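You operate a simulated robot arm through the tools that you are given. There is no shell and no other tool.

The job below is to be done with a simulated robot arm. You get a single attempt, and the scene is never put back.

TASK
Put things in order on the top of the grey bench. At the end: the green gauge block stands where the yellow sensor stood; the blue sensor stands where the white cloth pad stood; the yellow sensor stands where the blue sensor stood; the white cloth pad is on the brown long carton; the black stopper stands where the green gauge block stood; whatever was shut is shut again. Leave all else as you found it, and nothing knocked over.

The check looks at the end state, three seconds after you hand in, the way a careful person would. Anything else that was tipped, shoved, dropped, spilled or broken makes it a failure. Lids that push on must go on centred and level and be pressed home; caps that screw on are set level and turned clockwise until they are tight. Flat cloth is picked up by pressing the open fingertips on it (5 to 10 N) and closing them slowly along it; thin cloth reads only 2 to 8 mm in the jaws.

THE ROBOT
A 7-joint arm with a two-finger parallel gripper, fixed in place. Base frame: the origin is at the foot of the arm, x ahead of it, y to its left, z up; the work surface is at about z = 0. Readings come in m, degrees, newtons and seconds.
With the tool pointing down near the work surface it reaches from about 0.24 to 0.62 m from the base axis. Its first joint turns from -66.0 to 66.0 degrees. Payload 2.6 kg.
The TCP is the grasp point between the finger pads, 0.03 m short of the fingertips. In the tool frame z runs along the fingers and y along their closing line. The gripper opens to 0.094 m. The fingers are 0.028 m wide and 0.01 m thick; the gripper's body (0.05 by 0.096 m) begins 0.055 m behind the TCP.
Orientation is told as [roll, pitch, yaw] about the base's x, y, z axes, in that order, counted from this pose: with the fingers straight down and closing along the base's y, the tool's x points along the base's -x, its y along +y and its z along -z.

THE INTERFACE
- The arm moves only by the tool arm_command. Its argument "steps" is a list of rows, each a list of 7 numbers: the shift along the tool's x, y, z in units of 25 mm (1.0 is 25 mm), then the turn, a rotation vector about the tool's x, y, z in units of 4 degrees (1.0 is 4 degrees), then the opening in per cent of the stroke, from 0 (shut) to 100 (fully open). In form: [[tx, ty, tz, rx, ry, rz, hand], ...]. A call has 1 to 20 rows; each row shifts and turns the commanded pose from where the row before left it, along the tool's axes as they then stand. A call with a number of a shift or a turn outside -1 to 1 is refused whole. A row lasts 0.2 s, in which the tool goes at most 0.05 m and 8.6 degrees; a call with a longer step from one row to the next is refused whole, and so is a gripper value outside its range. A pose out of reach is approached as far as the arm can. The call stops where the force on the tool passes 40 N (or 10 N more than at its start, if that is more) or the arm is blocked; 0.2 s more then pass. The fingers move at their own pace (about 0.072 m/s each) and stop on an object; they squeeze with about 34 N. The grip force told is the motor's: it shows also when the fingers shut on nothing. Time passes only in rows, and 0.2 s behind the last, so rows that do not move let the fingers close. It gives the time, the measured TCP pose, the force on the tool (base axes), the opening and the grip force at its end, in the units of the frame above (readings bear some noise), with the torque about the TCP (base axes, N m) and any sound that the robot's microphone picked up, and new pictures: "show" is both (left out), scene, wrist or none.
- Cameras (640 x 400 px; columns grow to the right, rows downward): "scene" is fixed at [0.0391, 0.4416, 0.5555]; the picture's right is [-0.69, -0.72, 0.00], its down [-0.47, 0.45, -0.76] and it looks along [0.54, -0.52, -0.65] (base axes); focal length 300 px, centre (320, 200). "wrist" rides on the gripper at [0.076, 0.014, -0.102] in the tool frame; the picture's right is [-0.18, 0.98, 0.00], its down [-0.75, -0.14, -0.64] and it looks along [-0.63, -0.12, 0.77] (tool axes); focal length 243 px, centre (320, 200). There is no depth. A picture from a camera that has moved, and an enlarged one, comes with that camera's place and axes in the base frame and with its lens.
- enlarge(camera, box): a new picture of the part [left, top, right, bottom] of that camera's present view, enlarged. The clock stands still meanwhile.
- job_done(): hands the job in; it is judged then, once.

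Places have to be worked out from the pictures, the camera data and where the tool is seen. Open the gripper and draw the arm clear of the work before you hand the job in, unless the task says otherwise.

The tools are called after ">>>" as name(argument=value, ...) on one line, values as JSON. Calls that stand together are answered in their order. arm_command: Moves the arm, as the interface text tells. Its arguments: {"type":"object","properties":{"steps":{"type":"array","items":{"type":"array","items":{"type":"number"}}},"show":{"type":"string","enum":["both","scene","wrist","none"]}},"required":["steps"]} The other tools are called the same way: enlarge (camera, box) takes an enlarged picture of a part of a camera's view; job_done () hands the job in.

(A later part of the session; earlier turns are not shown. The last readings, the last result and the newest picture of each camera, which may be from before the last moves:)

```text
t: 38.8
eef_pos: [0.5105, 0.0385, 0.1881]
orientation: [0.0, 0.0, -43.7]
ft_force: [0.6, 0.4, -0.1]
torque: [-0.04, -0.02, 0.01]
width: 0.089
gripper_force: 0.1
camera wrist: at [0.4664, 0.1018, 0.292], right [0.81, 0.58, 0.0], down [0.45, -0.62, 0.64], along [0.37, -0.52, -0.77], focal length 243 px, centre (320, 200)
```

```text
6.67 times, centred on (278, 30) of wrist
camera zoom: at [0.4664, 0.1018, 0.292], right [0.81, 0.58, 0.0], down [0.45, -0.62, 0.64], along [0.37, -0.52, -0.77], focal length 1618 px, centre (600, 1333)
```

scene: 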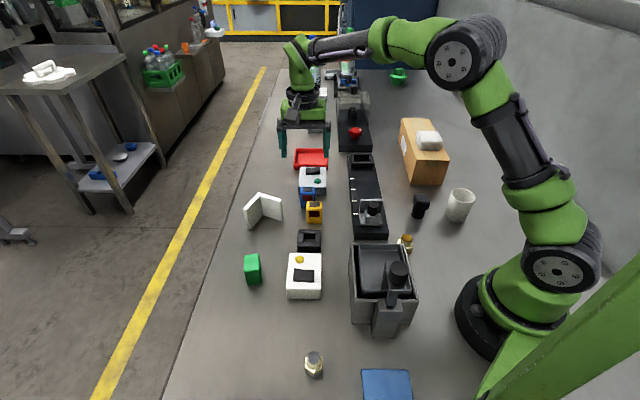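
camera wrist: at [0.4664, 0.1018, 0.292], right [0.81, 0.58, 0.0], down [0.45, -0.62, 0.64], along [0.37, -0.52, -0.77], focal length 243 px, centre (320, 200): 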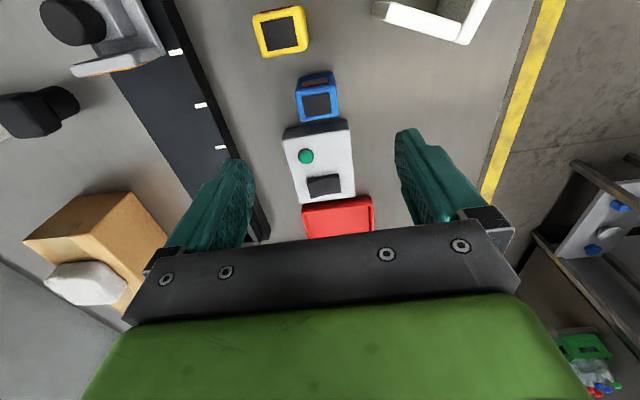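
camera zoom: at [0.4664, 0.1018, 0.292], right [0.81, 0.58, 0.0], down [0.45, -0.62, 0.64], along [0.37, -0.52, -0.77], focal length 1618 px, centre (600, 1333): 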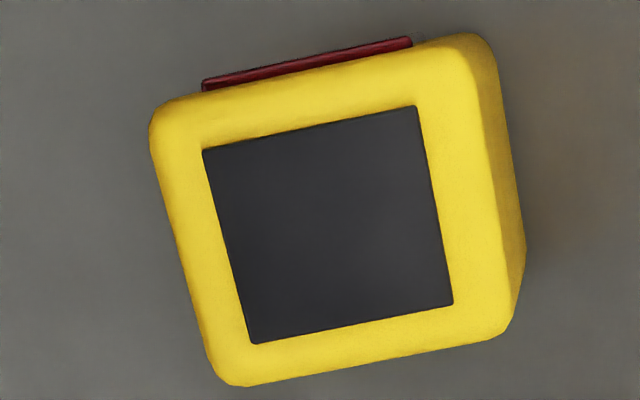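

Blue's top centre is ≈2 mm left and ≈1 mm beyond the jaw centre, and it is aligned. I correct that and descend with the jaws open about 70 mm to TCP z≈0.036.

>>> arm_command(steps=[[-0.05, -0.08, 0, 0, 0, 0, 76], [0, 0, 1, 0, 0, 0, 76], [0, 0, 1, 0, 0, 0, 76], [0, 0, 1, 0, 0, 0, 76], [0, 0, 1, 0, 0, 0, 76], [0, 0, 1, 0, 0, 0, 76], [0, 0, 0.6, 0, 0, 0, 76], [0, 0, 0.3, 0, 0, 0, 76], [0, 0, 0.18, 0, 0, 0, 76], [0, 0, 0, 0, 0, 0, 76]], show="both")

```text
t: 41.0
eef_pos: [0.5097, 0.0343, 0.0357]
orientation: [0.0, 0.0, -43.9]
ft_force: [0.3, -1.0, -0.2]
torque: [0.01, 0.01, -0.01]
width: 0.0716
gripper_force: 0.1
camera wrist: at [0.4656, 0.0989, 0.1397], right [0.81, 0.58, 0.0], down [0.45, -0.62, 0.64], along [0.37, -0.52, -0.77], focal length 243 px, centre (320, 200)
```

scene: 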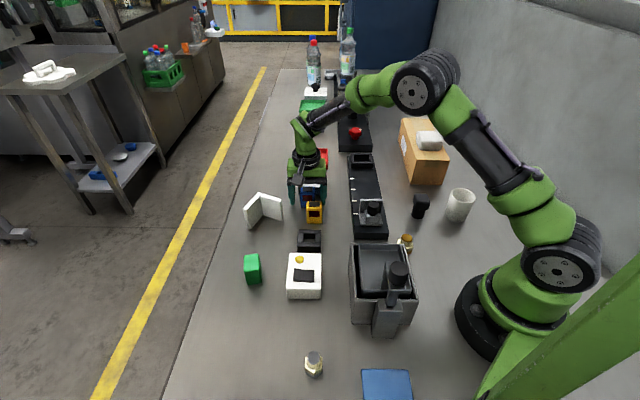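
wrist: 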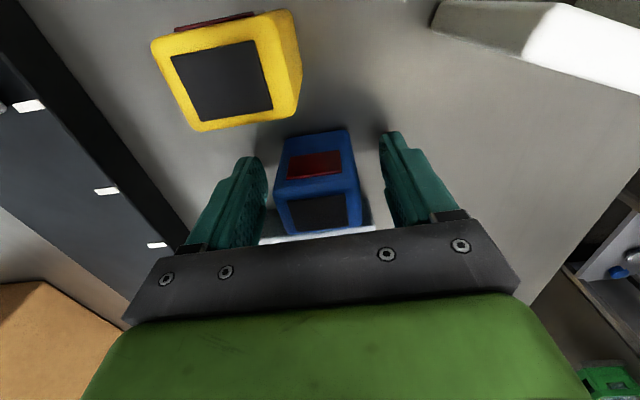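

The fingers flank the blue sensor with room on both sides. I close and read the width.

>>> arm_command(steps=[[0, 0, 0, 0, 0, 0, 60], [0, 0, 0, 0, 0, 0, 45], [0, 0, 0, 0, 0, 0, 25], [0, 0, 0, 0, 0, 0, 25]], show="wrist")

```text
t: 42.0
eef_pos: [0.509, 0.035, 0.0369]
orientation: [-0.1, 0.0, -43.8]
ft_force: [-0.3, 0.4, -0.3]
torque: [-0.01, 0.01, 0.0]
width: 0.0437
gripper_force: 33.8
camera wrist: at [0.4656, 0.099, 0.1399], right [0.81, 0.58, 0.0], down [0.45, -0.62, 0.64], along [0.37, -0.52, -0.77], focal length 243 px, centre (320, 200)
```

wrist: 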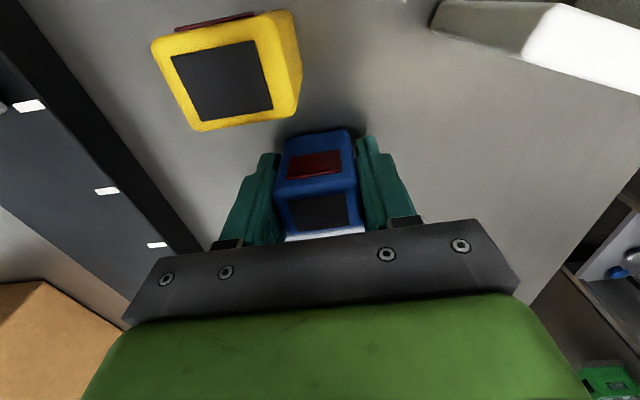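

Blue is held (44 mm, 34 N). I lift it straight up, gently at first.

>>> arm_command(steps=[[0, 0, -0.2, 0, 0, 0, 25], [0, 0, -0.3, 0, 0, 0, 25], [0, 0, -0.5, 0, 0, 0, 25], [0, 0, -1, 0, 0, 0, 25], [0, 0, -1, 0, 0, 0, 25], [0, 0, -1, 0, 0, 0, 25], [0, 0, -1, 0, 0, 0, 25], [0, 0, -1, 0, 0, 0, 25], [0, 0, -1, 0, 0, 0, 25], [0, 0, -1, 0, 0, 0, 25], [0, 0, 0, 0, 0, 0, 25]], show="both")

```text
t: 44.4
eef_pos: [0.5113, 0.0349, 0.2383]
orientation: [-0.1, 0.0, -43.8]
ft_force: [0.9, -0.9, -0.8]
torque: [-0.03, -0.02, -0.01]
width: 0.0435
gripper_force: 33.9
camera wrist: at [0.4666, 0.0986, 0.3412], right [0.81, 0.58, 0.0], down [0.45, -0.62, 0.64], along [0.37, -0.52, -0.77], focal length 243 px, centre (320, 200)
```

scene: 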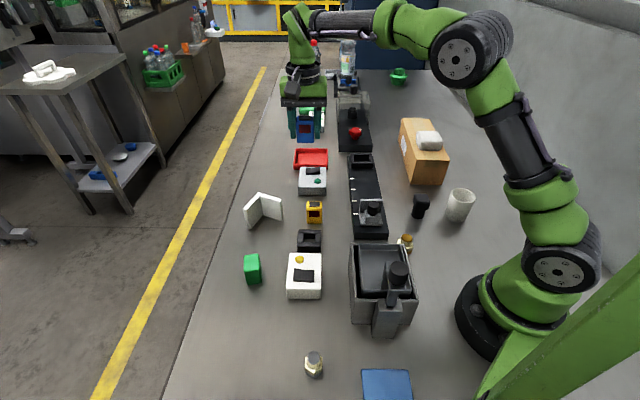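
wrist: 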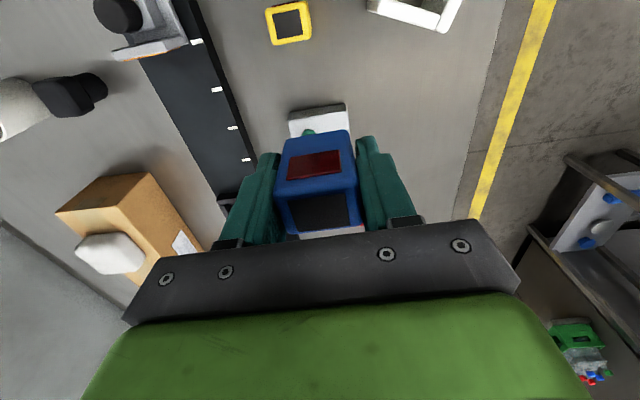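

Blue is securely up. I carry it along the bench to the pad's old place ≈(0.289, 0.346), keeping its heading.

>>> arm_command(steps=[[0.9375, 0.179, 0, 0, 0, 0, 25], [0.9375, 0.179, 0, 0, 0, 0, 25], [0.9375, 0.179, 0, 0, 0, 0, 25], [0.9375, 0.179, 0, 0, 0, 0, 25], [0.9375, 0.179, 0, 0, 0, 0, 25], [0.9375, 0.179, 0, 0, 0, 0, 25], [0.9375, 0.179, 0, 0, 0, 0, 25], [0.9375, 0.179, 0, 0, 0, 0, 25], [0.9375, 0.179, 0, 0, 0, 0, 25], [0.9375, 0.179, 0, 0, 0, 0, 25], [0.9375, 0.179, 0, 0, 0, 0, 25], [0.9375, 0.179, 0, 0, 0, 0, 25], [0.9375, 0.179, 0, 0, 0, 0, 25], [0.9375, 0.179, 0, 0, 0, 0, 25], [0.9375, 0.179, 0, 0, 0, 0, 25], [0.9375, 0.179, 0, 0, 0, 0, 25], [0, 0, 0, 0, 0, 0, 25]], show="both")

```text
t: 48.0
eef_pos: [0.2883, 0.3475, 0.2352]
orientation: [0.0, 0.1, -43.9]
ft_force: [0.1, -0.6, -1.0]
torque: [0.0, 0.0, -0.01]
width: 0.0437
gripper_force: 34.0
camera wrist: at [0.2447, 0.4117, 0.3387], right [0.81, 0.58, 0.0], down [0.45, -0.62, 0.64], along [0.37, -0.52, -0.77], focal length 243 px, centre (320, 200)
```

scene: 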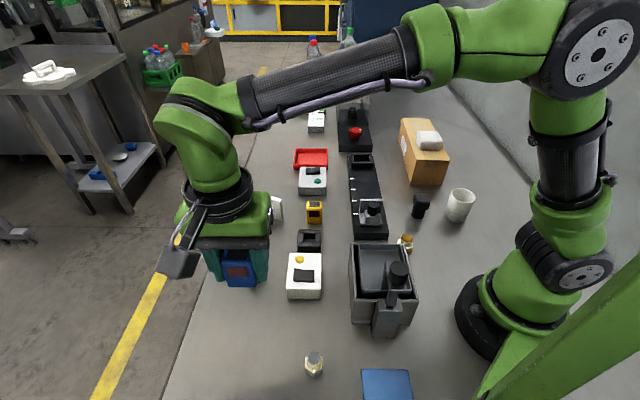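
wrist: 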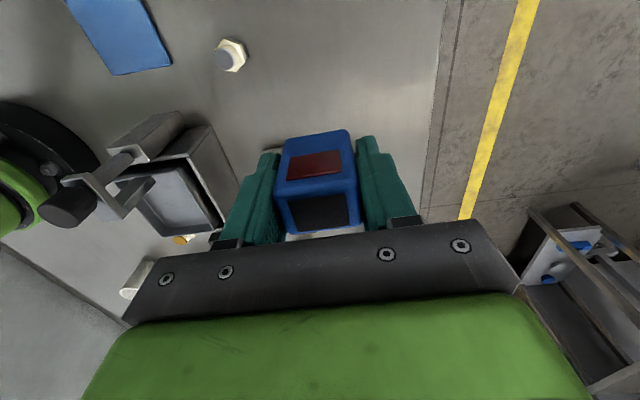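

Position and heading are as wanted. I lower it to ~2 mm above the original grasp height, then ease it down.

>>> arm_command(steps=[[0, 0, 1, 0, 0, 0, 25], [0, 0, 1, 0, 0, 0, 25], [0, 0, 1, 0, 0, 0, 25], [0, 0, 1, 0, 0, 0, 25], [0, 0, 1, 0, 0, 0, 25], [0, 0, 1, 0, 0, 0, 25], [0, 0, 0.8, 0, 0, 0, 25], [0, 0, 0.5, 0, 0, 0, 25], [0, 0, 0.3, 0, 0, 0, 25], [0, 0, 0.2, 0, 0, 0, 25], [0, 0, 0.12, 0, 0, 0, 25], [0, 0, 0, 0, 0, 0, 25]], show="both")

>>> arm_command(steps=[[0, 0, 0.06, 0, 0, 0, 25], [0, 0, 0, 0, 0, 0, 25]], show="none")

```text
t: 50.6
eef_pos: [0.2902, 0.3466, 0.0381]
orientation: [0.1, -0.1, -43.8]
ft_force: [0.1, -0.1, -0.3]
torque: [0.01, 0.01, 0.0]
width: 0.0438
gripper_force: 33.8
camera wrist: at [0.2461, 0.4108, 0.1418], right [0.81, 0.58, 0.0], down [0.45, -0.62, 0.64], along [0.37, -0.52, -0.77], focal length 243 px, centre (320, 200)
```

scene: 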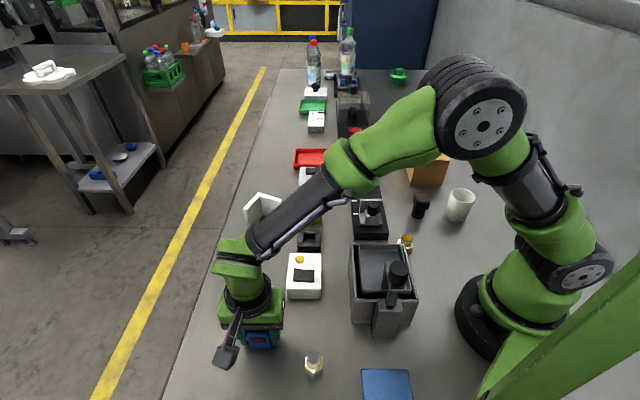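
wrist: 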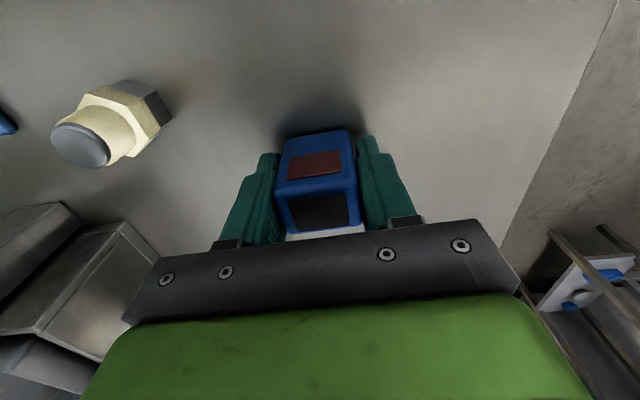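

```text
t: 51.2
eef_pos: [0.2895, 0.3473, 0.0378]
orientation: [0.0, 0.0, -43.8]
ft_force: [0.1, 0.0, -1.0]
torque: [0.01, -0.01, -0.02]
width: 0.0438
gripper_force: 33.7
```

Still no contact force; I ease down in 1 mm steps.

>>> arm_command(steps=[[0, 0, 0.04, 0, 0, 0, 25], [0, 0, 0, 0, 0, 0, 25]], show="none")

>>> arm_command(steps=[[0, 0, 0.03, 0, 0, 0, 25], [0, 0, 0, 0, 0, 0, 25]], show="none")

```text
t: 51.8
eef_pos: [0.2898, 0.3475, 0.0364]
orientation: [0.0, 0.0, -43.9]
ft_force: [-2.0, -1.2, 5.0]
torque: [-0.07, 0.09, 0.0]
width: 0.0435
gripper_force: 33.7
```

```text
t: 52.4
eef_pos: [0.2895, 0.3472, 0.0361]
orientation: [0.1, 0.0, -43.9]
ft_force: [-2.9, -5.8, 19.8]
torque: [-0.2, 0.1, -0.01]
width: 0.0436
gripper_force: 34.0
```

Contact is made (5–20 N), the sensor stands on the bench. I open the jaws partially, then rise straight up.

>>> arm_command(steps=[[0, 0, -0.03, 0, 0, 0, 25], [0, 0, 0, 0, 0, 0, 50], [0, 0, 0, 0, 0, 0, 65], [0, 0, 0, 0, 0, 0, 78], [0, 0, 0, 0, 0, 0, 78], [0, 0, -0.4, 0, 0, 0, 78], [0, 0, -0.8, 0, 0, 0, 78], [0, 0, -1, 0, 0, 0, 78], [0, 0, -1, 0, 0, 0, 78], [0, 0, -1, 0, 0, 0, 78], [0, 0, -1, 0, 0, 0, 78], [0, 0, -1, 0, 0, 0, 78], [0, 0, -1, 0, 0, 0, 78], [0, 0, -1, 0, 0, 0, 78], [0, 0, 0, 0, 0, 0, 78]], show="both")

```text
t: 55.6
eef_pos: [0.2906, 0.3483, 0.2412]
orientation: [0.0, 0.0, -43.8]
ft_force: [-0.4, -0.8, 1.0]
torque: [-0.05, -0.06, 0.0]
width: 0.0732
gripper_force: 0.0
camera wrist: at [0.2469, 0.4112, 0.3455], right [0.81, 0.58, 0.0], down [0.45, -0.62, 0.64], along [0.37, -0.52, -0.77], focal length 243 px, centre (320, 200)
```

scene: 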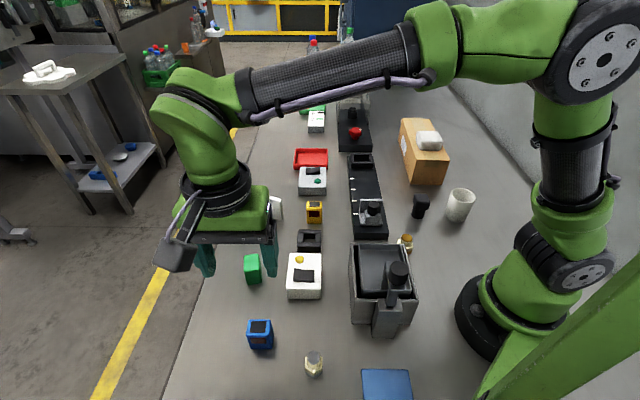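
wrist: 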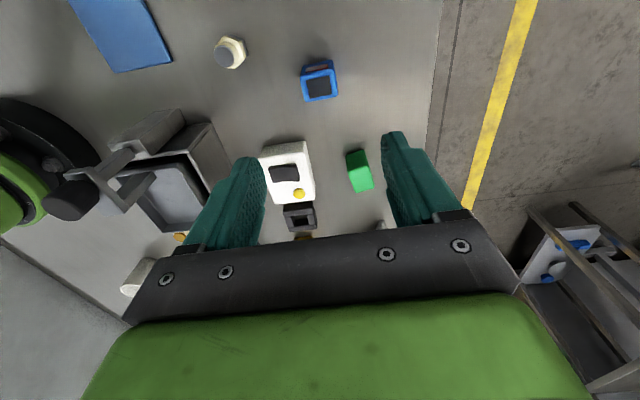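

Blue stands upright where the pad was. Next the yellow sensor at ≈(0.453, 0.0625): I travel over it at the same heading and descend for a look.

>>> arm_command(steps=[[-0.9695, -0.2853, 0, 0, 0, 0, 78], [-0.9695, -0.2853, 0, 0, 0, 0, 78], [-0.9695, -0.2853, 0, 0, 0, 0, 78], [-0.9695, -0.2853, 0, 0, 0, 0, 78], [-0.9695, -0.2853, 0, 0, 0, 0, 78], [-0.9695, -0.2853, 0, 0, 0, 0, 78], [-0.9695, -0.2853, 0, 0, 0, 0, 78], [-0.9695, -0.2853, 0, 0, 0, 0, 78], [-0.9695, -0.2853, 0, 0, 0, 0, 78], [-0.9695, -0.2853, 0, 0, 0, 0, 78], [-0.9695, -0.2853, 0, 0, 0, 0, 78], [-0.9695, -0.2853, 0, 0, 0, 0, 78], [-0.9695, -0.2853, 0, 0, 0, 0, 78], [0, 0, 1, 0, 0, 0, 78], [0, 0, 1, 0, 0, 0, 78], [0, 0, 0.5, 0, 0, 0, 78], [0, 0, 0, 0, 0, 0, 78]], show="both")

>>> enlarge(camera="wrist", box=[272, 65, 368, 125])

>>> enlarge(camera="scene", box=[228, 310, 292, 350])

```text
t: 59.2
eef_pos: [0.4537, 0.0609, 0.1778]
orientation: [0.0, 0.0, -43.9]
ft_force: [-0.3, 0.6, 0.1]
torque: [0.01, 0.0, -0.01]
width: 0.0732
gripper_force: 0.1
camera wrist: at [0.4088, 0.125, 0.2816], right [0.81, 0.58, 0.0], down [0.45, -0.62, 0.64], along [0.37, -0.52, -0.77], focal length 243 px, centre (320, 200)
```

scene: 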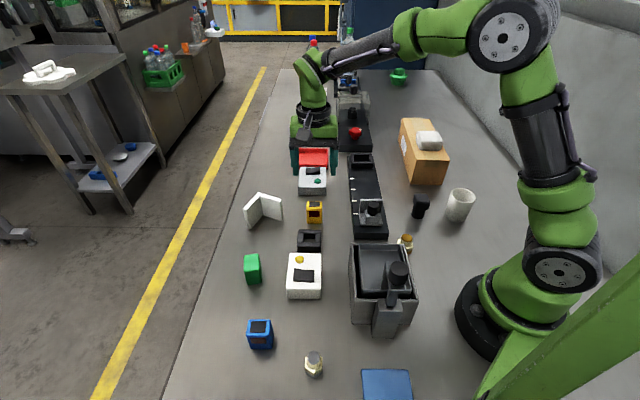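
wrist: 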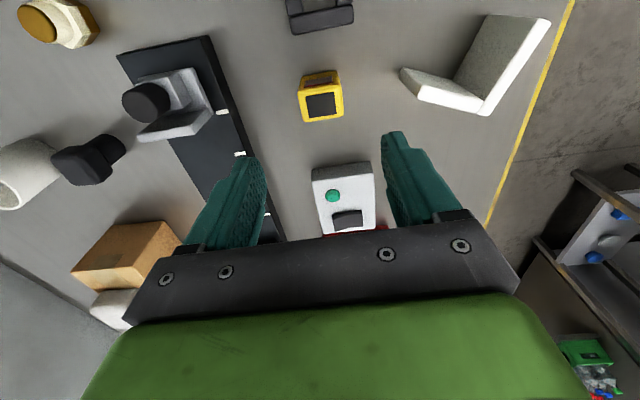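

```text
6.67 times, centred on (320, 95) of wrist
camera zoom: at [0.4088, 0.125, 0.2816], right [0.81, 0.58, 0.0], down [0.45, -0.62, 0.64], along [0.37, -0.52, -0.77], focal length 1618 px, centre (320, 900)
```

zoom: 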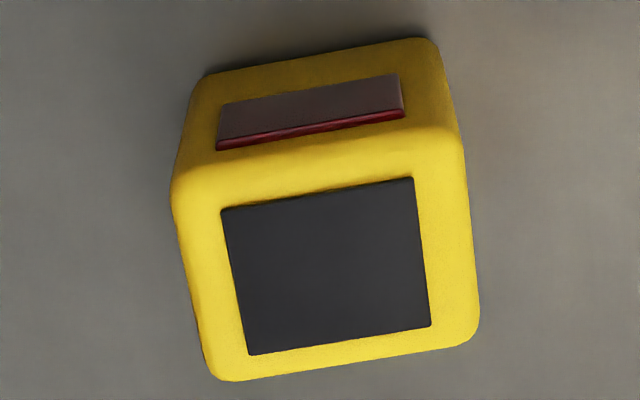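

```text
10.00 times, centred on (260, 330) of scene
camera zoom: at [0.0391, 0.4416, 0.5555], right [-0.69, -0.72, 0.0], down [-0.47, 0.45, -0.76], along [0.54, -0.52, -0.65], focal length 2997 px, centre (920, -1100)
```

zoom: 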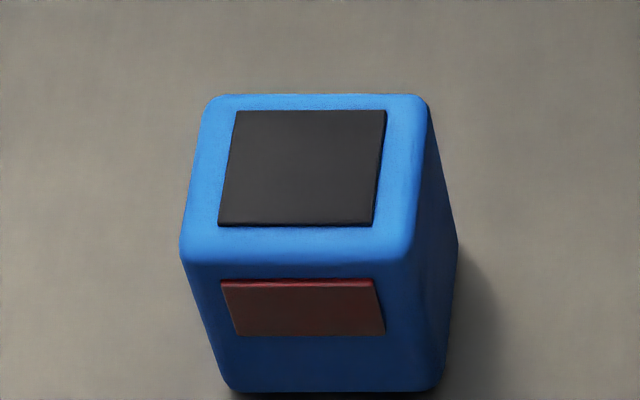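

Blue is upright and centred on the old pad location. Yellow is ≈1 mm off the jaw centre; I correct and descend to TCP z≈0.036, then close.

>>> arm_command(steps=[[0.05, 0.05, 0, 0, 0, 0, 78], [0, 0, 1, 0, 0, 0, 78], [0, 0, 1, 0, 0, 0, 78], [0, 0, 1, 0, 0, 0, 78], [0, 0, 1, 0, 0, 0, 78], [0, 0, 0.8, 0, 0, 0, 78], [0, 0, 0.5, 0, 0, 0, 78], [0, 0, 0.3, 0, 0, 0, 78], [0, 0, 0.08, 0, 0, 0, 78], [0, 0, 0, 0, 0, 0, 78]], show="wrist")

>>> arm_command(steps=[[0, 0, 0, 0, 0, 0, 60], [0, 0, 0, 0, 0, 0, 45], [0, 0, 0, 0, 0, 0, 25], [0, 0, 0, 0, 0, 0, 25]], show="wrist")

```text
t: 61.4
eef_pos: [0.4518, 0.0656, 0.0363]
orientation: [0.0, 0.1, -43.8]
ft_force: [0.4, -0.1, -0.1]
torque: [-0.01, 0.03, 0.02]
width: 0.0732
gripper_force: 0.1
camera wrist: at [0.4087, 0.1296, 0.1398], right [0.81, 0.58, 0.0], down [0.45, -0.62, 0.64], along [0.37, -0.52, -0.77], focal length 243 px, centre (320, 200)
```

wrist: 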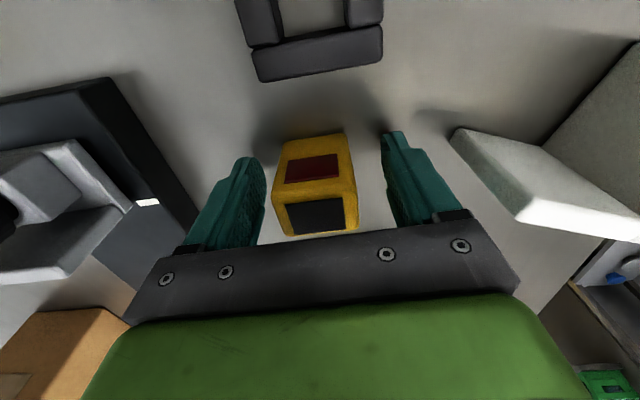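

```text
t: 62.4
eef_pos: [0.452, 0.0665, 0.0365]
orientation: [0.0, 0.0, -43.7]
ft_force: [0.7, -0.2, -0.1]
torque: [-0.02, 0.0, 0.0]
width: 0.0438
gripper_force: 34.3
camera wrist: at [0.4087, 0.1296, 0.1399], right [0.81, 0.58, 0.0], down [0.45, -0.62, 0.64], along [0.37, -0.52, -0.77], focal length 243 px, centre (320, 200)
```

wrist: 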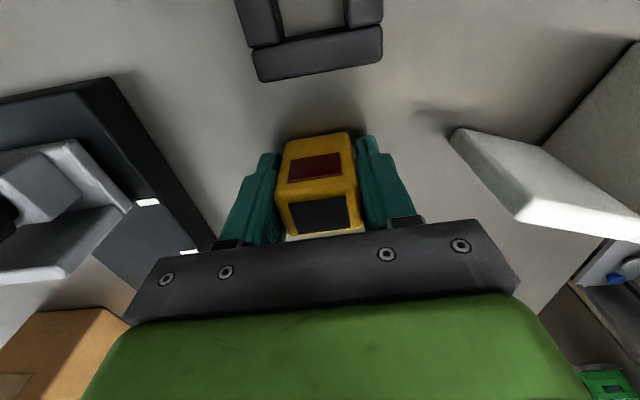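

Yellow is held (44 mm). I lift it 10 cm and shift it over blue's old place at ≈(0.5097, 0.035), then look before lowering.

>>> arm_command(steps=[[0, 0, -0.2, 0, 0, 0, 25], [0, 0, -0.3, 0, 0, 0, 25], [0, 0, -0.5, 0, 0, 0, 25], [0, 0, -1, 0, 0, 0, 25], [0, 0, -1, 0, 0, 0, 25], [0, 0, -1, 0, 0, 0, 25], [-0.622, 0.176, 0, 0, 0, 0, 25], [-0.622, 0.176, 0, 0, 0, 0, 25], [-0.622, 0.176, 0, 0, 0, 0, 25], [-0.622, 0.176, 0, 0, 0, 0, 25], [0, 0, 0, 0, 0, 0, 25], [0, 0, 0, 0, 0, 0, 25]], show="both")

```text
t: 65.0
eef_pos: [0.5099, 0.0334, 0.1362]
orientation: [0.0, -0.1, -43.9]
ft_force: [0.0, 0.0, -0.7]
torque: [-0.04, -0.01, -0.01]
width: 0.0438
gripper_force: 33.9
camera wrist: at [0.4655, 0.0971, 0.2397], right [0.81, 0.58, 0.0], down [0.45, -0.62, 0.64], along [0.37, -0.52, -0.77], focal length 243 px, centre (320, 200)
```

scene: 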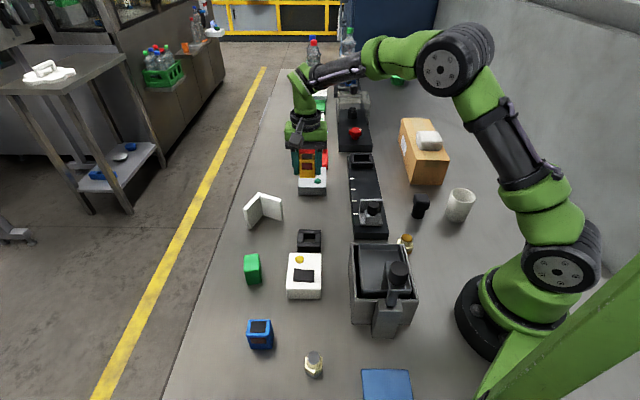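
wrist: 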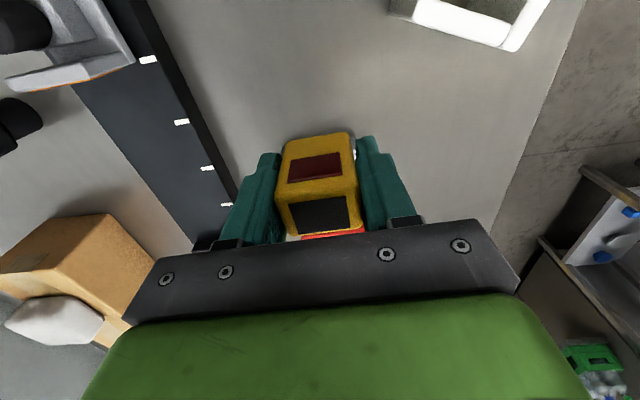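

The camera pose says I'm ≈2 mm short in y relative to blue's grasp pose, so I correct that and lower yellow to just above the bench.

>>> arm_command(steps=[[0.053, 0.055, 0, 0, 0, 0, 25], [0, 0, 0.8, 0, 0, 0, 25], [0, 0, 0.8, 0, 0, 0, 25], [0, 0, 0.8, 0, 0, 0, 25], [0, 0, 0.8, 0, 0, 0, 25], [0, 0, 0.4, 0, 0, 0, 25], [0, 0, 0.2, 0, 0, 0, 25], [0, 0, 0.14, 0, 0, 0, 25], [0, 0, 0, 0, 0, 0, 25]], show="both")

>>> arm_command(steps=[[0, 0, 0.06, 0, 0, 0, 25], [0, 0, 0, 0, 0, 0, 25]], show="none")

```text
t: 67.0
eef_pos: [0.5091, 0.0345, 0.037]
orientation: [0.0, 0.1, -43.9]
ft_force: [1.1, 0.0, -0.3]
torque: [0.0, -0.01, 0.02]
width: 0.0435
gripper_force: 33.8
camera wrist: at [0.4657, 0.0991, 0.1411], right [0.81, 0.58, 0.0], down [0.45, -0.62, 0.64], along [0.37, -0.52, -0.77], focal length 243 px, centre (320, 200)
```

scene: 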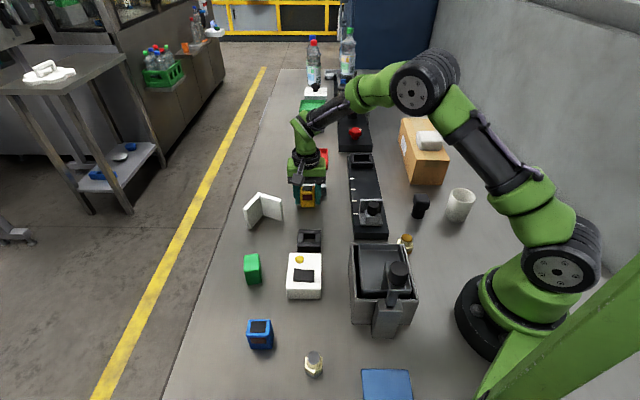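
wrist: 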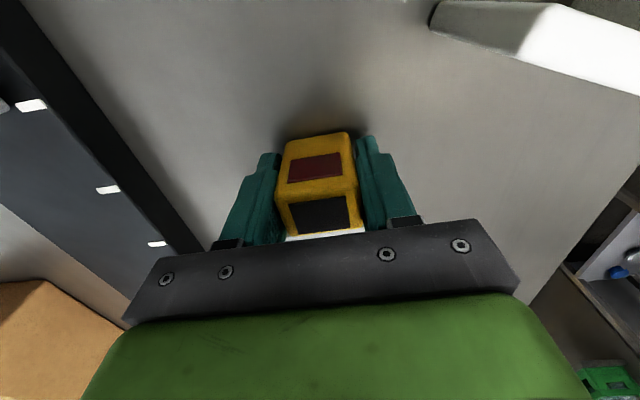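

```text
t: 67.6
eef_pos: [0.509, 0.0365, 0.0371]
orientation: [0.0, 0.0, -43.9]
ft_force: [-2.3, -0.3, 5.1]
torque: [0.0, 0.09, 0.0]
width: 0.0438
gripper_force: 34.0
```

Contact (5 N) with the tool pose matching blue's grasp pose. I release and rise straight up.

>>> arm_command(steps=[[0, 0, 0, 0, 0, 0, 35], [0, 0, 0, 0, 0, 0, 50], [0, 0, 0, 0, 0, 0, 65], [0, 0, 0, 0, 0, 0, 78], [0, 0, 0, 0, 0, 0, 78], [0, 0, -0.4, 0, 0, 0, 78], [0, 0, -0.8, 0, 0, 0, 78], [0, 0, -1, 0, 0, 0, 78], [0, 0, -1, 0, 0, 0, 78], [0, 0, -1, 0, 0, 0, 78], [0, 0, -1, 0, 0, 0, 78], [0, 0, -1, 0, 0, 0, 78], [0, 0, -1, 0, 0, 0, 78], [0, 0, -1, 0, 0, 0, 78], [0, 0, 0, 0, 0, 0, 78]], show="both")

>>> enlarge(camera="scene", box=[280, 165, 344, 205])

>>> enlarge(camera="scene", box=[224, 246, 288, 286])

```text
t: 70.8
eef_pos: [0.5101, 0.035, 0.2441]
orientation: [-0.1, 0.0, -43.9]
ft_force: [0.2, 0.3, 0.0]
torque: [0.02, -0.03, 0.04]
width: 0.0732
gripper_force: 0.1
camera wrist: at [0.4665, 0.0992, 0.3464], right [0.81, 0.58, 0.0], down [0.45, -0.62, 0.64], along [0.37, -0.52, -0.77], focal length 243 px, centre (320, 200)
```

scene: 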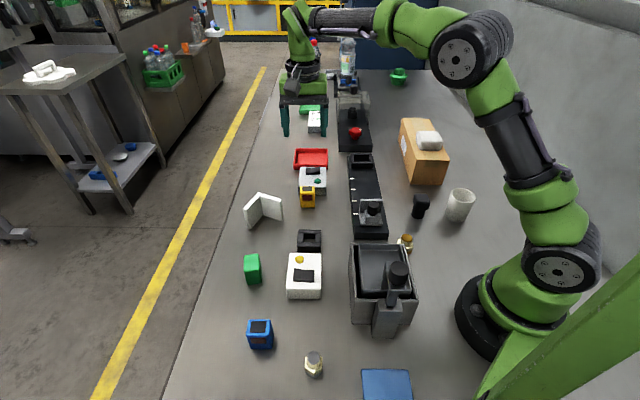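
wrist: 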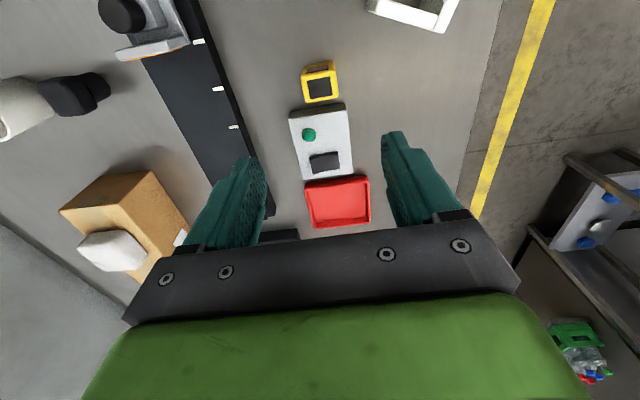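

```text
10.00 times, centred on (312, 185) of scene
camera zoom: at [0.0391, 0.4416, 0.5555], right [-0.69, -0.72, 0.0], down [-0.47, 0.45, -0.76], along [0.54, -0.52, -0.65], focal length 2997 px, centre (400, 350)
```

zoom: 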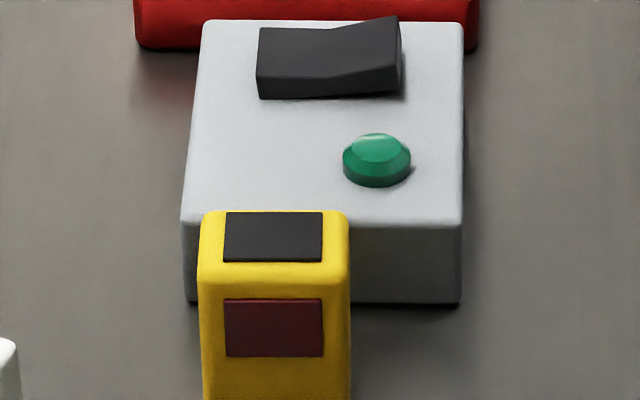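

```text
10.00 times, centred on (256, 266) of scene
camera zoom: at [0.0391, 0.4416, 0.5555], right [-0.69, -0.72, 0.0], down [-0.47, 0.45, -0.76], along [0.54, -0.52, -0.65], focal length 2997 px, centre (960, -460)
```

zoom: 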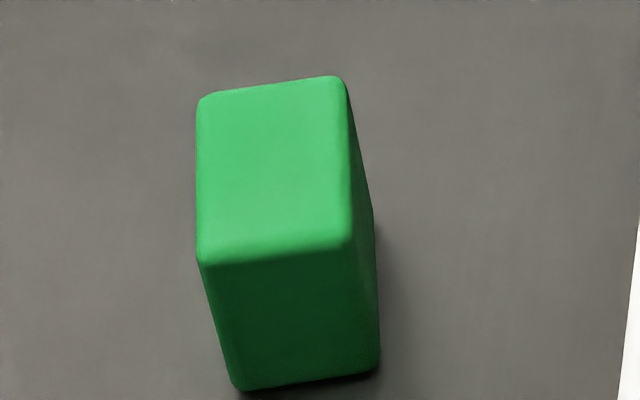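

Yellow now stands where blue was (within ≈1.5 mm), upright. Next the green block at ≈(0.419, 0.277), yaw needed ≈ −34° to close across its 31 mm side; I move over it.

>>> arm_command(steps=[[0.932, 0.4465, 0, 0, 0, 0, 78], [0.932, 0.4465, 0, 0, 0, 0, 78], [0.932, 0.4465, 0, 0, 0, 0, 78], [0.932, 0.4465, 0, 0, 0, 0, 78], [0.932, 0.4465, 0, 0, 0, 0, 78], [0.932, 0.4465, 0, 0, 0, 0, 78], [0.932, 0.4465, 0, 0, 0, 0, 78], [0.932, 0.4465, 0, 0, 0, 0, 78], [0.932, 0.4465, 0, 0, 0, 0, 78], [0.932, 0.4465, 0, 0, 0, 0, 78], [0, 0, 0.5, 0, 0, -0.817, 78], [0, 0, 1, 0, 0, -0.817, 78], [0, 0, 1, 0, 0, -0.817, 78], [0, 0, 0, 0, 0, 0, 78]], show="both")

>>> enlarge(camera="wrist", box=[272, 65, 368, 125])

```text
t: 73.8
eef_pos: [0.4183, 0.2763, 0.1779]
orientation: [0.0, 0.0, -33.9]
ft_force: [-0.9, 0.1, 0.0]
torque: [0.03, -0.02, 0.06]
width: 0.0732
gripper_force: 0.0
camera wrist: at [0.3646, 0.3326, 0.281], right [0.7, 0.71, 0.0], down [0.55, -0.54, 0.64], along [0.46, -0.45, -0.77], focal length 243 px, centre (320, 200)
```

scene: 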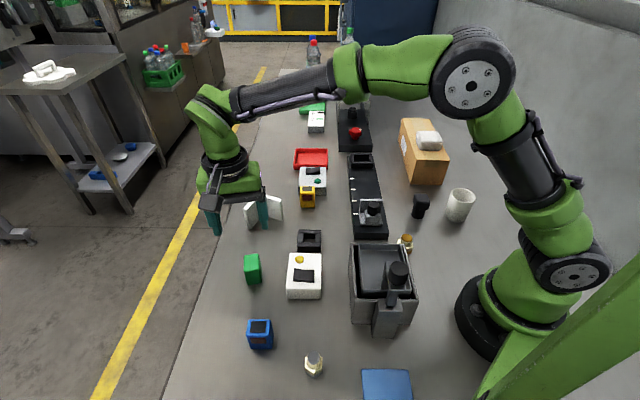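
wrist: 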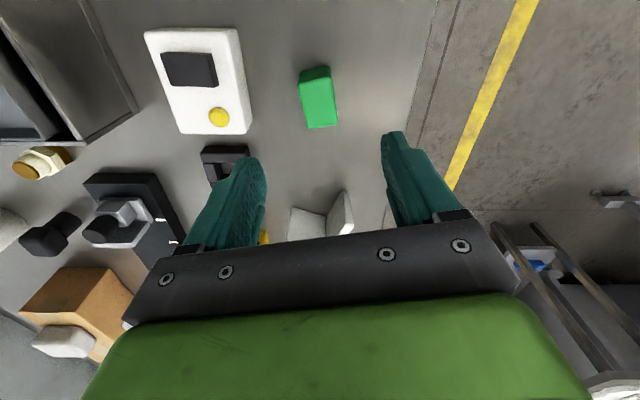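

```text
6.67 times, centred on (320, 95) of wrist
camera zoom: at [0.3646, 0.3326, 0.281], right [0.7, 0.71, 0.0], down [0.55, -0.54, 0.64], along [0.46, -0.45, -0.77], focal length 1618 px, centre (320, 900)
```

zoom: 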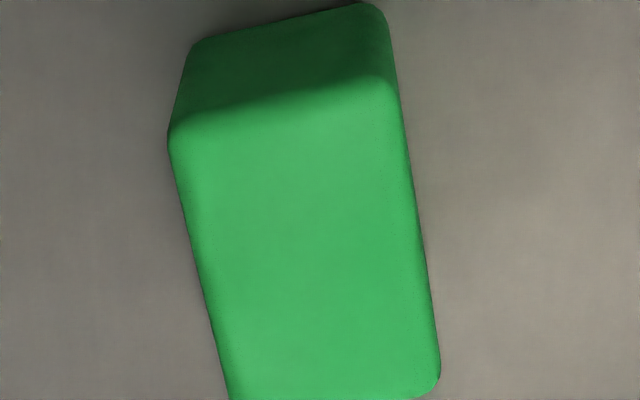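

The green block's top centre is ≈2 mm to the −y side of the jaw centre and well aligned. I correct and descend to TCP z≈0.034.

>>> arm_command(steps=[[0, -0.09, 0, 0, 0, 0, 70], [0, 0, 1, 0, 0, 0, 70], [0, 0, 1, 0, 0, 0, 70], [0, 0, 1, 0, 0, 0, 70], [0, 0, 1, 0, 0, 0, 70], [0, 0, 0.8, 0, 0, 0, 70], [0, 0, 0.5, 0, 0, 0, 70], [0, 0, 0.3, 0, 0, 0, 70], [0, 0, 0.16, 0, 0, 0, 70], [0, 0, 0, 0, 0, 0, 70]], show="wrist")

>>> arm_command(steps=[[0, 0, 0, 0, 0, 0, 55], [0, 0, 0, 0, 0, 0, 40], [0, 0, 0, 0, 0, 0, 25], [0, 0, 0, 0, 0, 0, 15], [0, 0, 0, 0, 0, 0, 15]], show="wrist")

```text
t: 76.0
eef_pos: [0.4189, 0.2758, 0.0348]
orientation: [0.0, -0.1, -34.0]
ft_force: [-0.4, -0.4, 0.0]
torque: [-0.01, 0.0, 0.01]
width: 0.0658
gripper_force: 0.2
camera wrist: at [0.3641, 0.331, 0.1388], right [0.7, 0.71, 0.0], down [0.55, -0.54, 0.64], along [0.46, -0.45, -0.77], focal length 243 px, centre (320, 200)
```

wrist: 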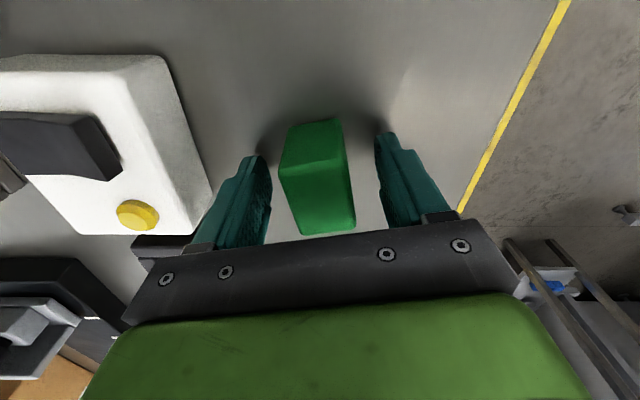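

```text
t: 77.2
eef_pos: [0.4185, 0.2754, 0.0359]
orientation: [0.0, -0.1, -34.0]
ft_force: [0.3, 1.1, 0.0]
torque: [-0.01, 0.03, -0.02]
width: 0.0354
gripper_force: 34.0
camera wrist: at [0.3641, 0.331, 0.139], right [0.7, 0.71, 0.0], down [0.55, -0.54, 0.64], along [0.46, -0.45, -0.77], focal length 243 px, centre (320, 200)
```

wrist: 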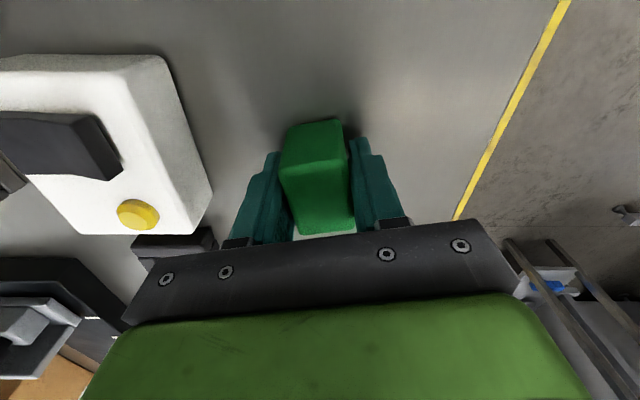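

Green is held (35 mm, 34 N). I lift it 15 cm, carry it over the yellow sensor's old place ≈(0.452, 0.0645), and turn to the sensor's heading (−43.8°).

>>> arm_command(steps=[[0, 0, -0.2, 0, 0, 0, 15], [0, 0, -0.3, 0, 0, 0, 15], [0, 0, -0.5, 0, 0, 0, 15], [0, 0, -1, 0, 0, 0, 15], [0, 0, -1, 0, 0, 0, 15], [0, 0, -1, 0, 0, 0, 15], [0, 0, -1, 0, 0, 0, 15], [0, 0, -1, 0, 0, 0, 15], [-0.833, -0.893, 0, 0, 0, 0, 15], [-0.833, -0.893, 0, 0, 0, 0, 15], [-0.833, -0.893, 0, 0, 0, 0, 15], [-0.833, -0.893, 0, 0, 0, 0, 15], [-0.833, -0.893, 0, 0, 0, 0, 15], [-0.833, -0.893, 0, 0, 0, 0, 15], [-0.833, -0.893, 0, 0, 0, 0, 15], [0, 0, 0, 0, 0, 0.817, 15], [0, 0, 0, 0, 0, 0.817, 15], [0, 0, 0, 0, 0, 0.817, 15], [0, 0, 0, 0, 0, 0, 15]], show="both")

```text
t: 81.2
eef_pos: [0.4508, 0.0648, 0.1855]
orientation: [0.0, 0.1, -43.8]
ft_force: [-0.6, -0.4, -0.6]
torque: [0.02, 0.01, -0.01]
width: 0.0356
gripper_force: 33.9
camera wrist: at [0.4072, 0.1291, 0.289], right [0.81, 0.58, 0.0], down [0.45, -0.62, 0.64], along [0.37, -0.52, -0.77], focal length 243 px, centre (320, 200)
```

scene: 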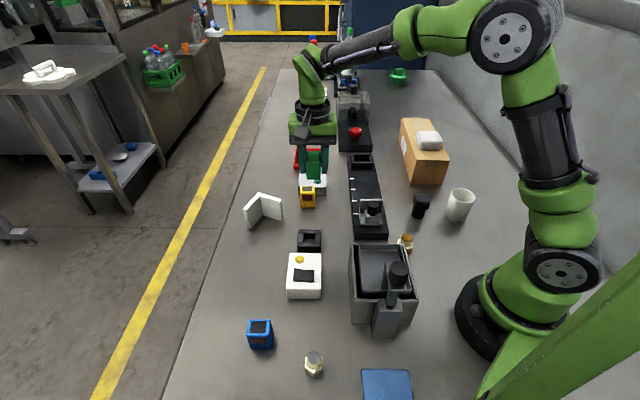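
wrist: 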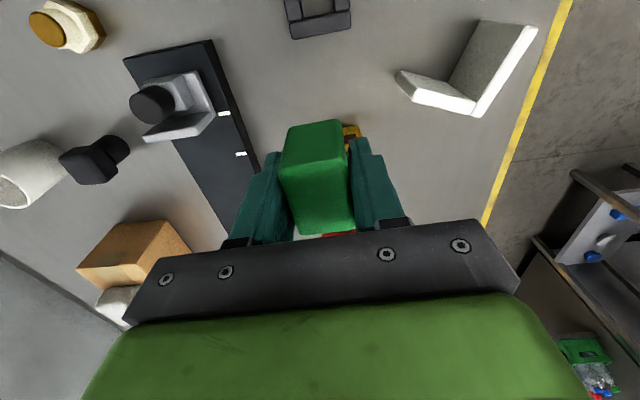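

Within 1 mm of the goal. I lower it to just above the bench and then ease to contact.

>>> arm_command(steps=[[0, 0, 1, 0, 0, 0, 15], [0, 0, 1, 0, 0, 0, 15], [0, 0, 1, 0, 0, 0, 15], [0, 0, 1, 0, 0, 0, 15], [0, 0, 0.8, 0, 0, 0, 15], [0, 0, 0.6, 0, 0, 0, 15], [0, 0, 0.3, 0, 0, 0, 15], [0, 0, 0.16, 0, 0, 0, 15], [0, 0, 0.06, 0, 0, 0, 15], [0, 0, 0, 0, 0, 0, 15]], show="both")

>>> arm_command(steps=[[0, 0, 0.04, 0, 0, 0, 15], [0, 0, 0.04, 0, 0, 0, 15], [0, 0, 0, 0, 0, 0, 15]], show="none")

```text
t: 83.4
eef_pos: [0.4515, 0.0651, 0.0364]
orientation: [-0.1, 0.0, -43.8]
ft_force: [0.9, -1.1, -1.0]
torque: [0.02, 0.02, -0.01]
width: 0.0356
gripper_force: 33.7
camera wrist: at [0.4072, 0.1282, 0.1396], right [0.81, 0.58, 0.0], down [0.45, -0.62, 0.64], along [0.37, -0.52, -0.77], focal length 243 px, centre (320, 200)
```

scene: 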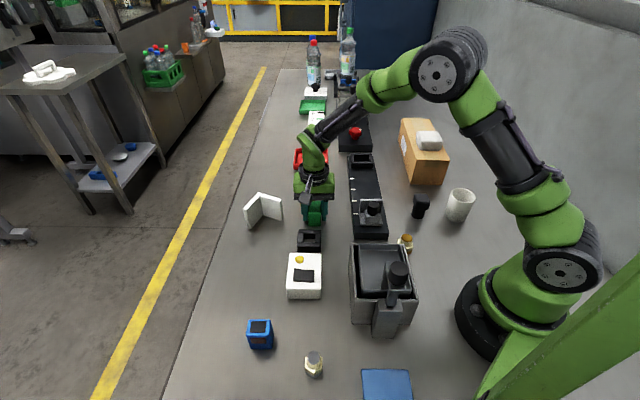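
wrist: 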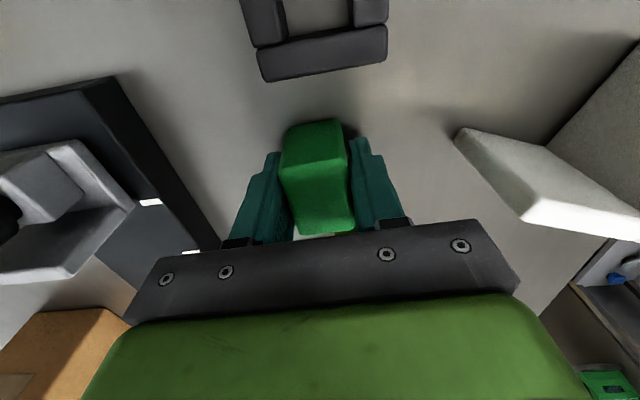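

```text
t: 84.2
eef_pos: [0.4506, 0.0646, 0.0353]
orientation: [0.1, -0.1, -43.9]
ft_force: [-5.3, -1.5, 16.0]
torque: [0.02, 0.25, 0.03]
width: 0.0357
gripper_force: 33.3
```

Contact (16 N). I ease back half a millimetre, open, and rise straight up.

>>> arm_command(steps=[[0, 0, -0.03, 0, 0, 0, 15], [0, 0, 0, 0, 0, 0, 35], [0, 0, 0, 0, 0, 0, 50], [0, 0, 0, 0, 0, 0, 65], [0, 0, 0, 0, 0, 0, 70], [0, 0, -0.4, 0, 0, 0, 70], [0, 0, -0.8, 0, 0, 0, 70], [0, 0, -1, 0, 0, 0, 70], [0, 0, -1, 0, 0, 0, 70], [0, 0, -1, 0, 0, 0, 70], [0, 0, -1, 0, 0, 0, 70], [0, 0, -1, 0, 0, 0, 70], [0, 0, -1, 0, 0, 0, 70], [0, 0, -1, 0, 0, 0, 70], [0, 0, 0, 0, 0, 0, 70]], show="both")

>>> enlarge(camera="scene", box=[286, 192, 350, 232])

>>> enlarge(camera="scene", box=[390, 184, 454, 224])

```text
t: 87.4
eef_pos: [0.4533, 0.0651, 0.2403]
orientation: [0.0, 0.1, -43.9]
ft_force: [0.9, 0.8, 0.3]
torque: [0.02, -0.03, -0.02]
width: 0.0655
gripper_force: 0.1
camera wrist: at [0.4088, 0.1291, 0.3441], right [0.81, 0.58, 0.0], down [0.45, -0.62, 0.64], along [0.37, -0.52, -0.77], focal length 243 px, centre (320, 200)
```

scene: 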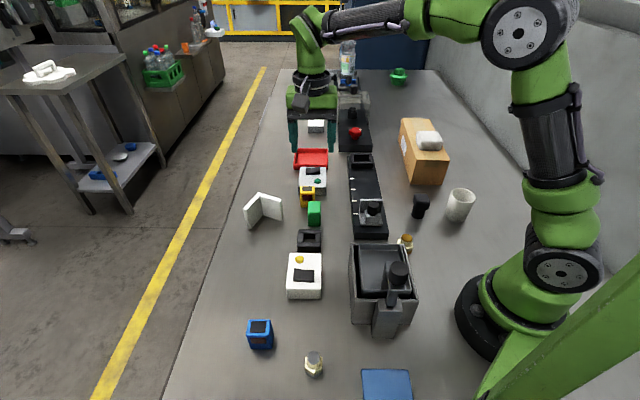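
wrist: 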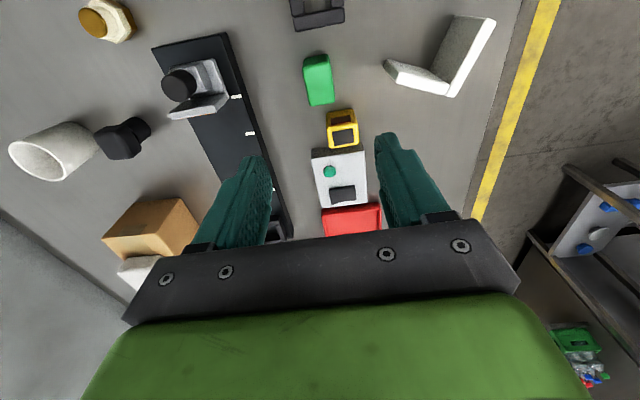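

```text
10.00 times, centred on (318, 212) of scene
camera zoom: at [0.0391, 0.4416, 0.5555], right [-0.69, -0.72, 0.0], down [-0.47, 0.45, -0.76], along [0.54, -0.52, -0.65], focal length 2997 px, centre (340, 80)
```

zoom: 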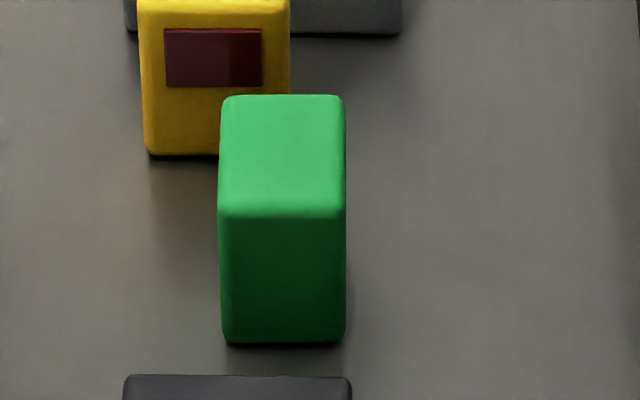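

```text
10.00 times, centred on (422, 204) of scene
camera zoom: at [0.0391, 0.4416, 0.5555], right [-0.69, -0.72, 0.0], down [-0.47, 0.45, -0.76], along [0.54, -0.52, -0.65], focal length 2997 px, centre (-700, 160)
```

zoom: 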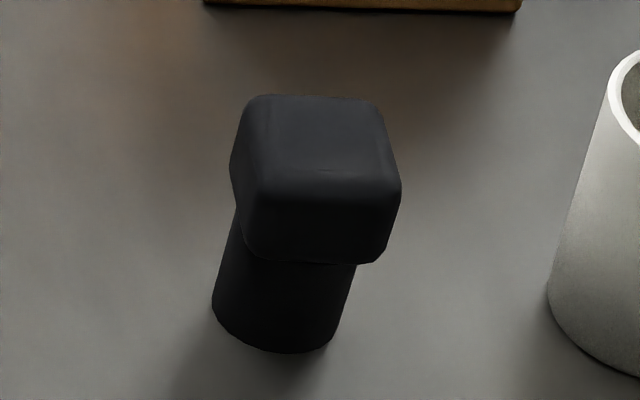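

Green stands where yellow was, within ~2 mm, upright. Next the black stopper at ≈(0.275, −0.146); I travel over it at the same heading and look straight down.

>>> arm_command(steps=[[-0.066, -0.998, 0, 0, 0, 0, 75], [-0.066, -0.998, 0, 0, 0, 0, 75], [-0.066, -0.998, 0, 0, 0, 0, 75], [-0.066, -0.998, 0, 0, 0, 0, 75], [-0.066, -0.998, 0, 0, 0, 0, 75], [-0.066, -0.998, 0, 0, 0, 0, 75], [-0.066, -0.998, 0, 0, 0, 0, 75], [-0.066, -0.998, 0, 0, 0, 0, 75], [-0.066, -0.998, 0, 0, 0, 0, 75], [-0.066, -0.998, 0, 0, 0, 0, 75], [-0.066, -0.998, 0, 0, 0, 0, 75], [0, 0, 0.8, 0, 0, 0, 75], [0, 0, 0.8, 0, 0, 0, 75], [0, 0, 0, 0, 0, 0, 75]], show="both")

>>> enlarge(camera="wrist", box=[256, 55, 384, 135])

```text
t: 90.4
eef_pos: [0.2756, -0.1465, 0.2]
orientation: [0.0, -0.1, -43.7]
ft_force: [-0.3, -0.5, 0.5]
torque: [-0.01, 0.02, 0.02]
width: 0.0703
gripper_force: 0.2
camera wrist: at [0.2306, -0.0827, 0.3034], right [0.81, 0.58, 0.0], down [0.45, -0.62, 0.64], along [0.37, -0.52, -0.77], focal length 243 px, centre (320, 200)
```

scene: 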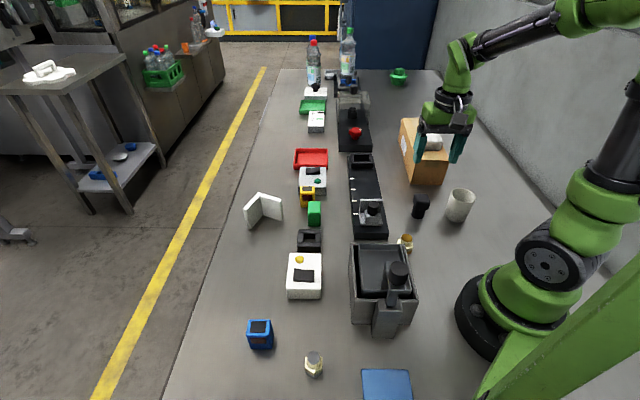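
wrist: 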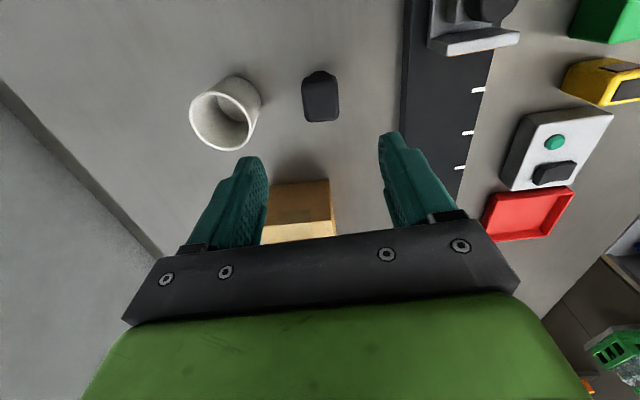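

```text
5.00 times, centred on (320, 95) of wrist
camera zoom: at [0.2306, -0.0827, 0.3034], right [0.81, 0.58, 0.0], down [0.45, -0.62, 0.64], along [0.37, -0.52, -0.77], focal length 1213 px, centre (320, 725)
```

zoom: 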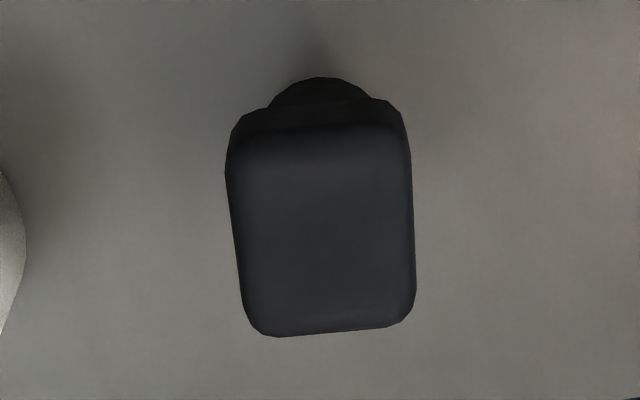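

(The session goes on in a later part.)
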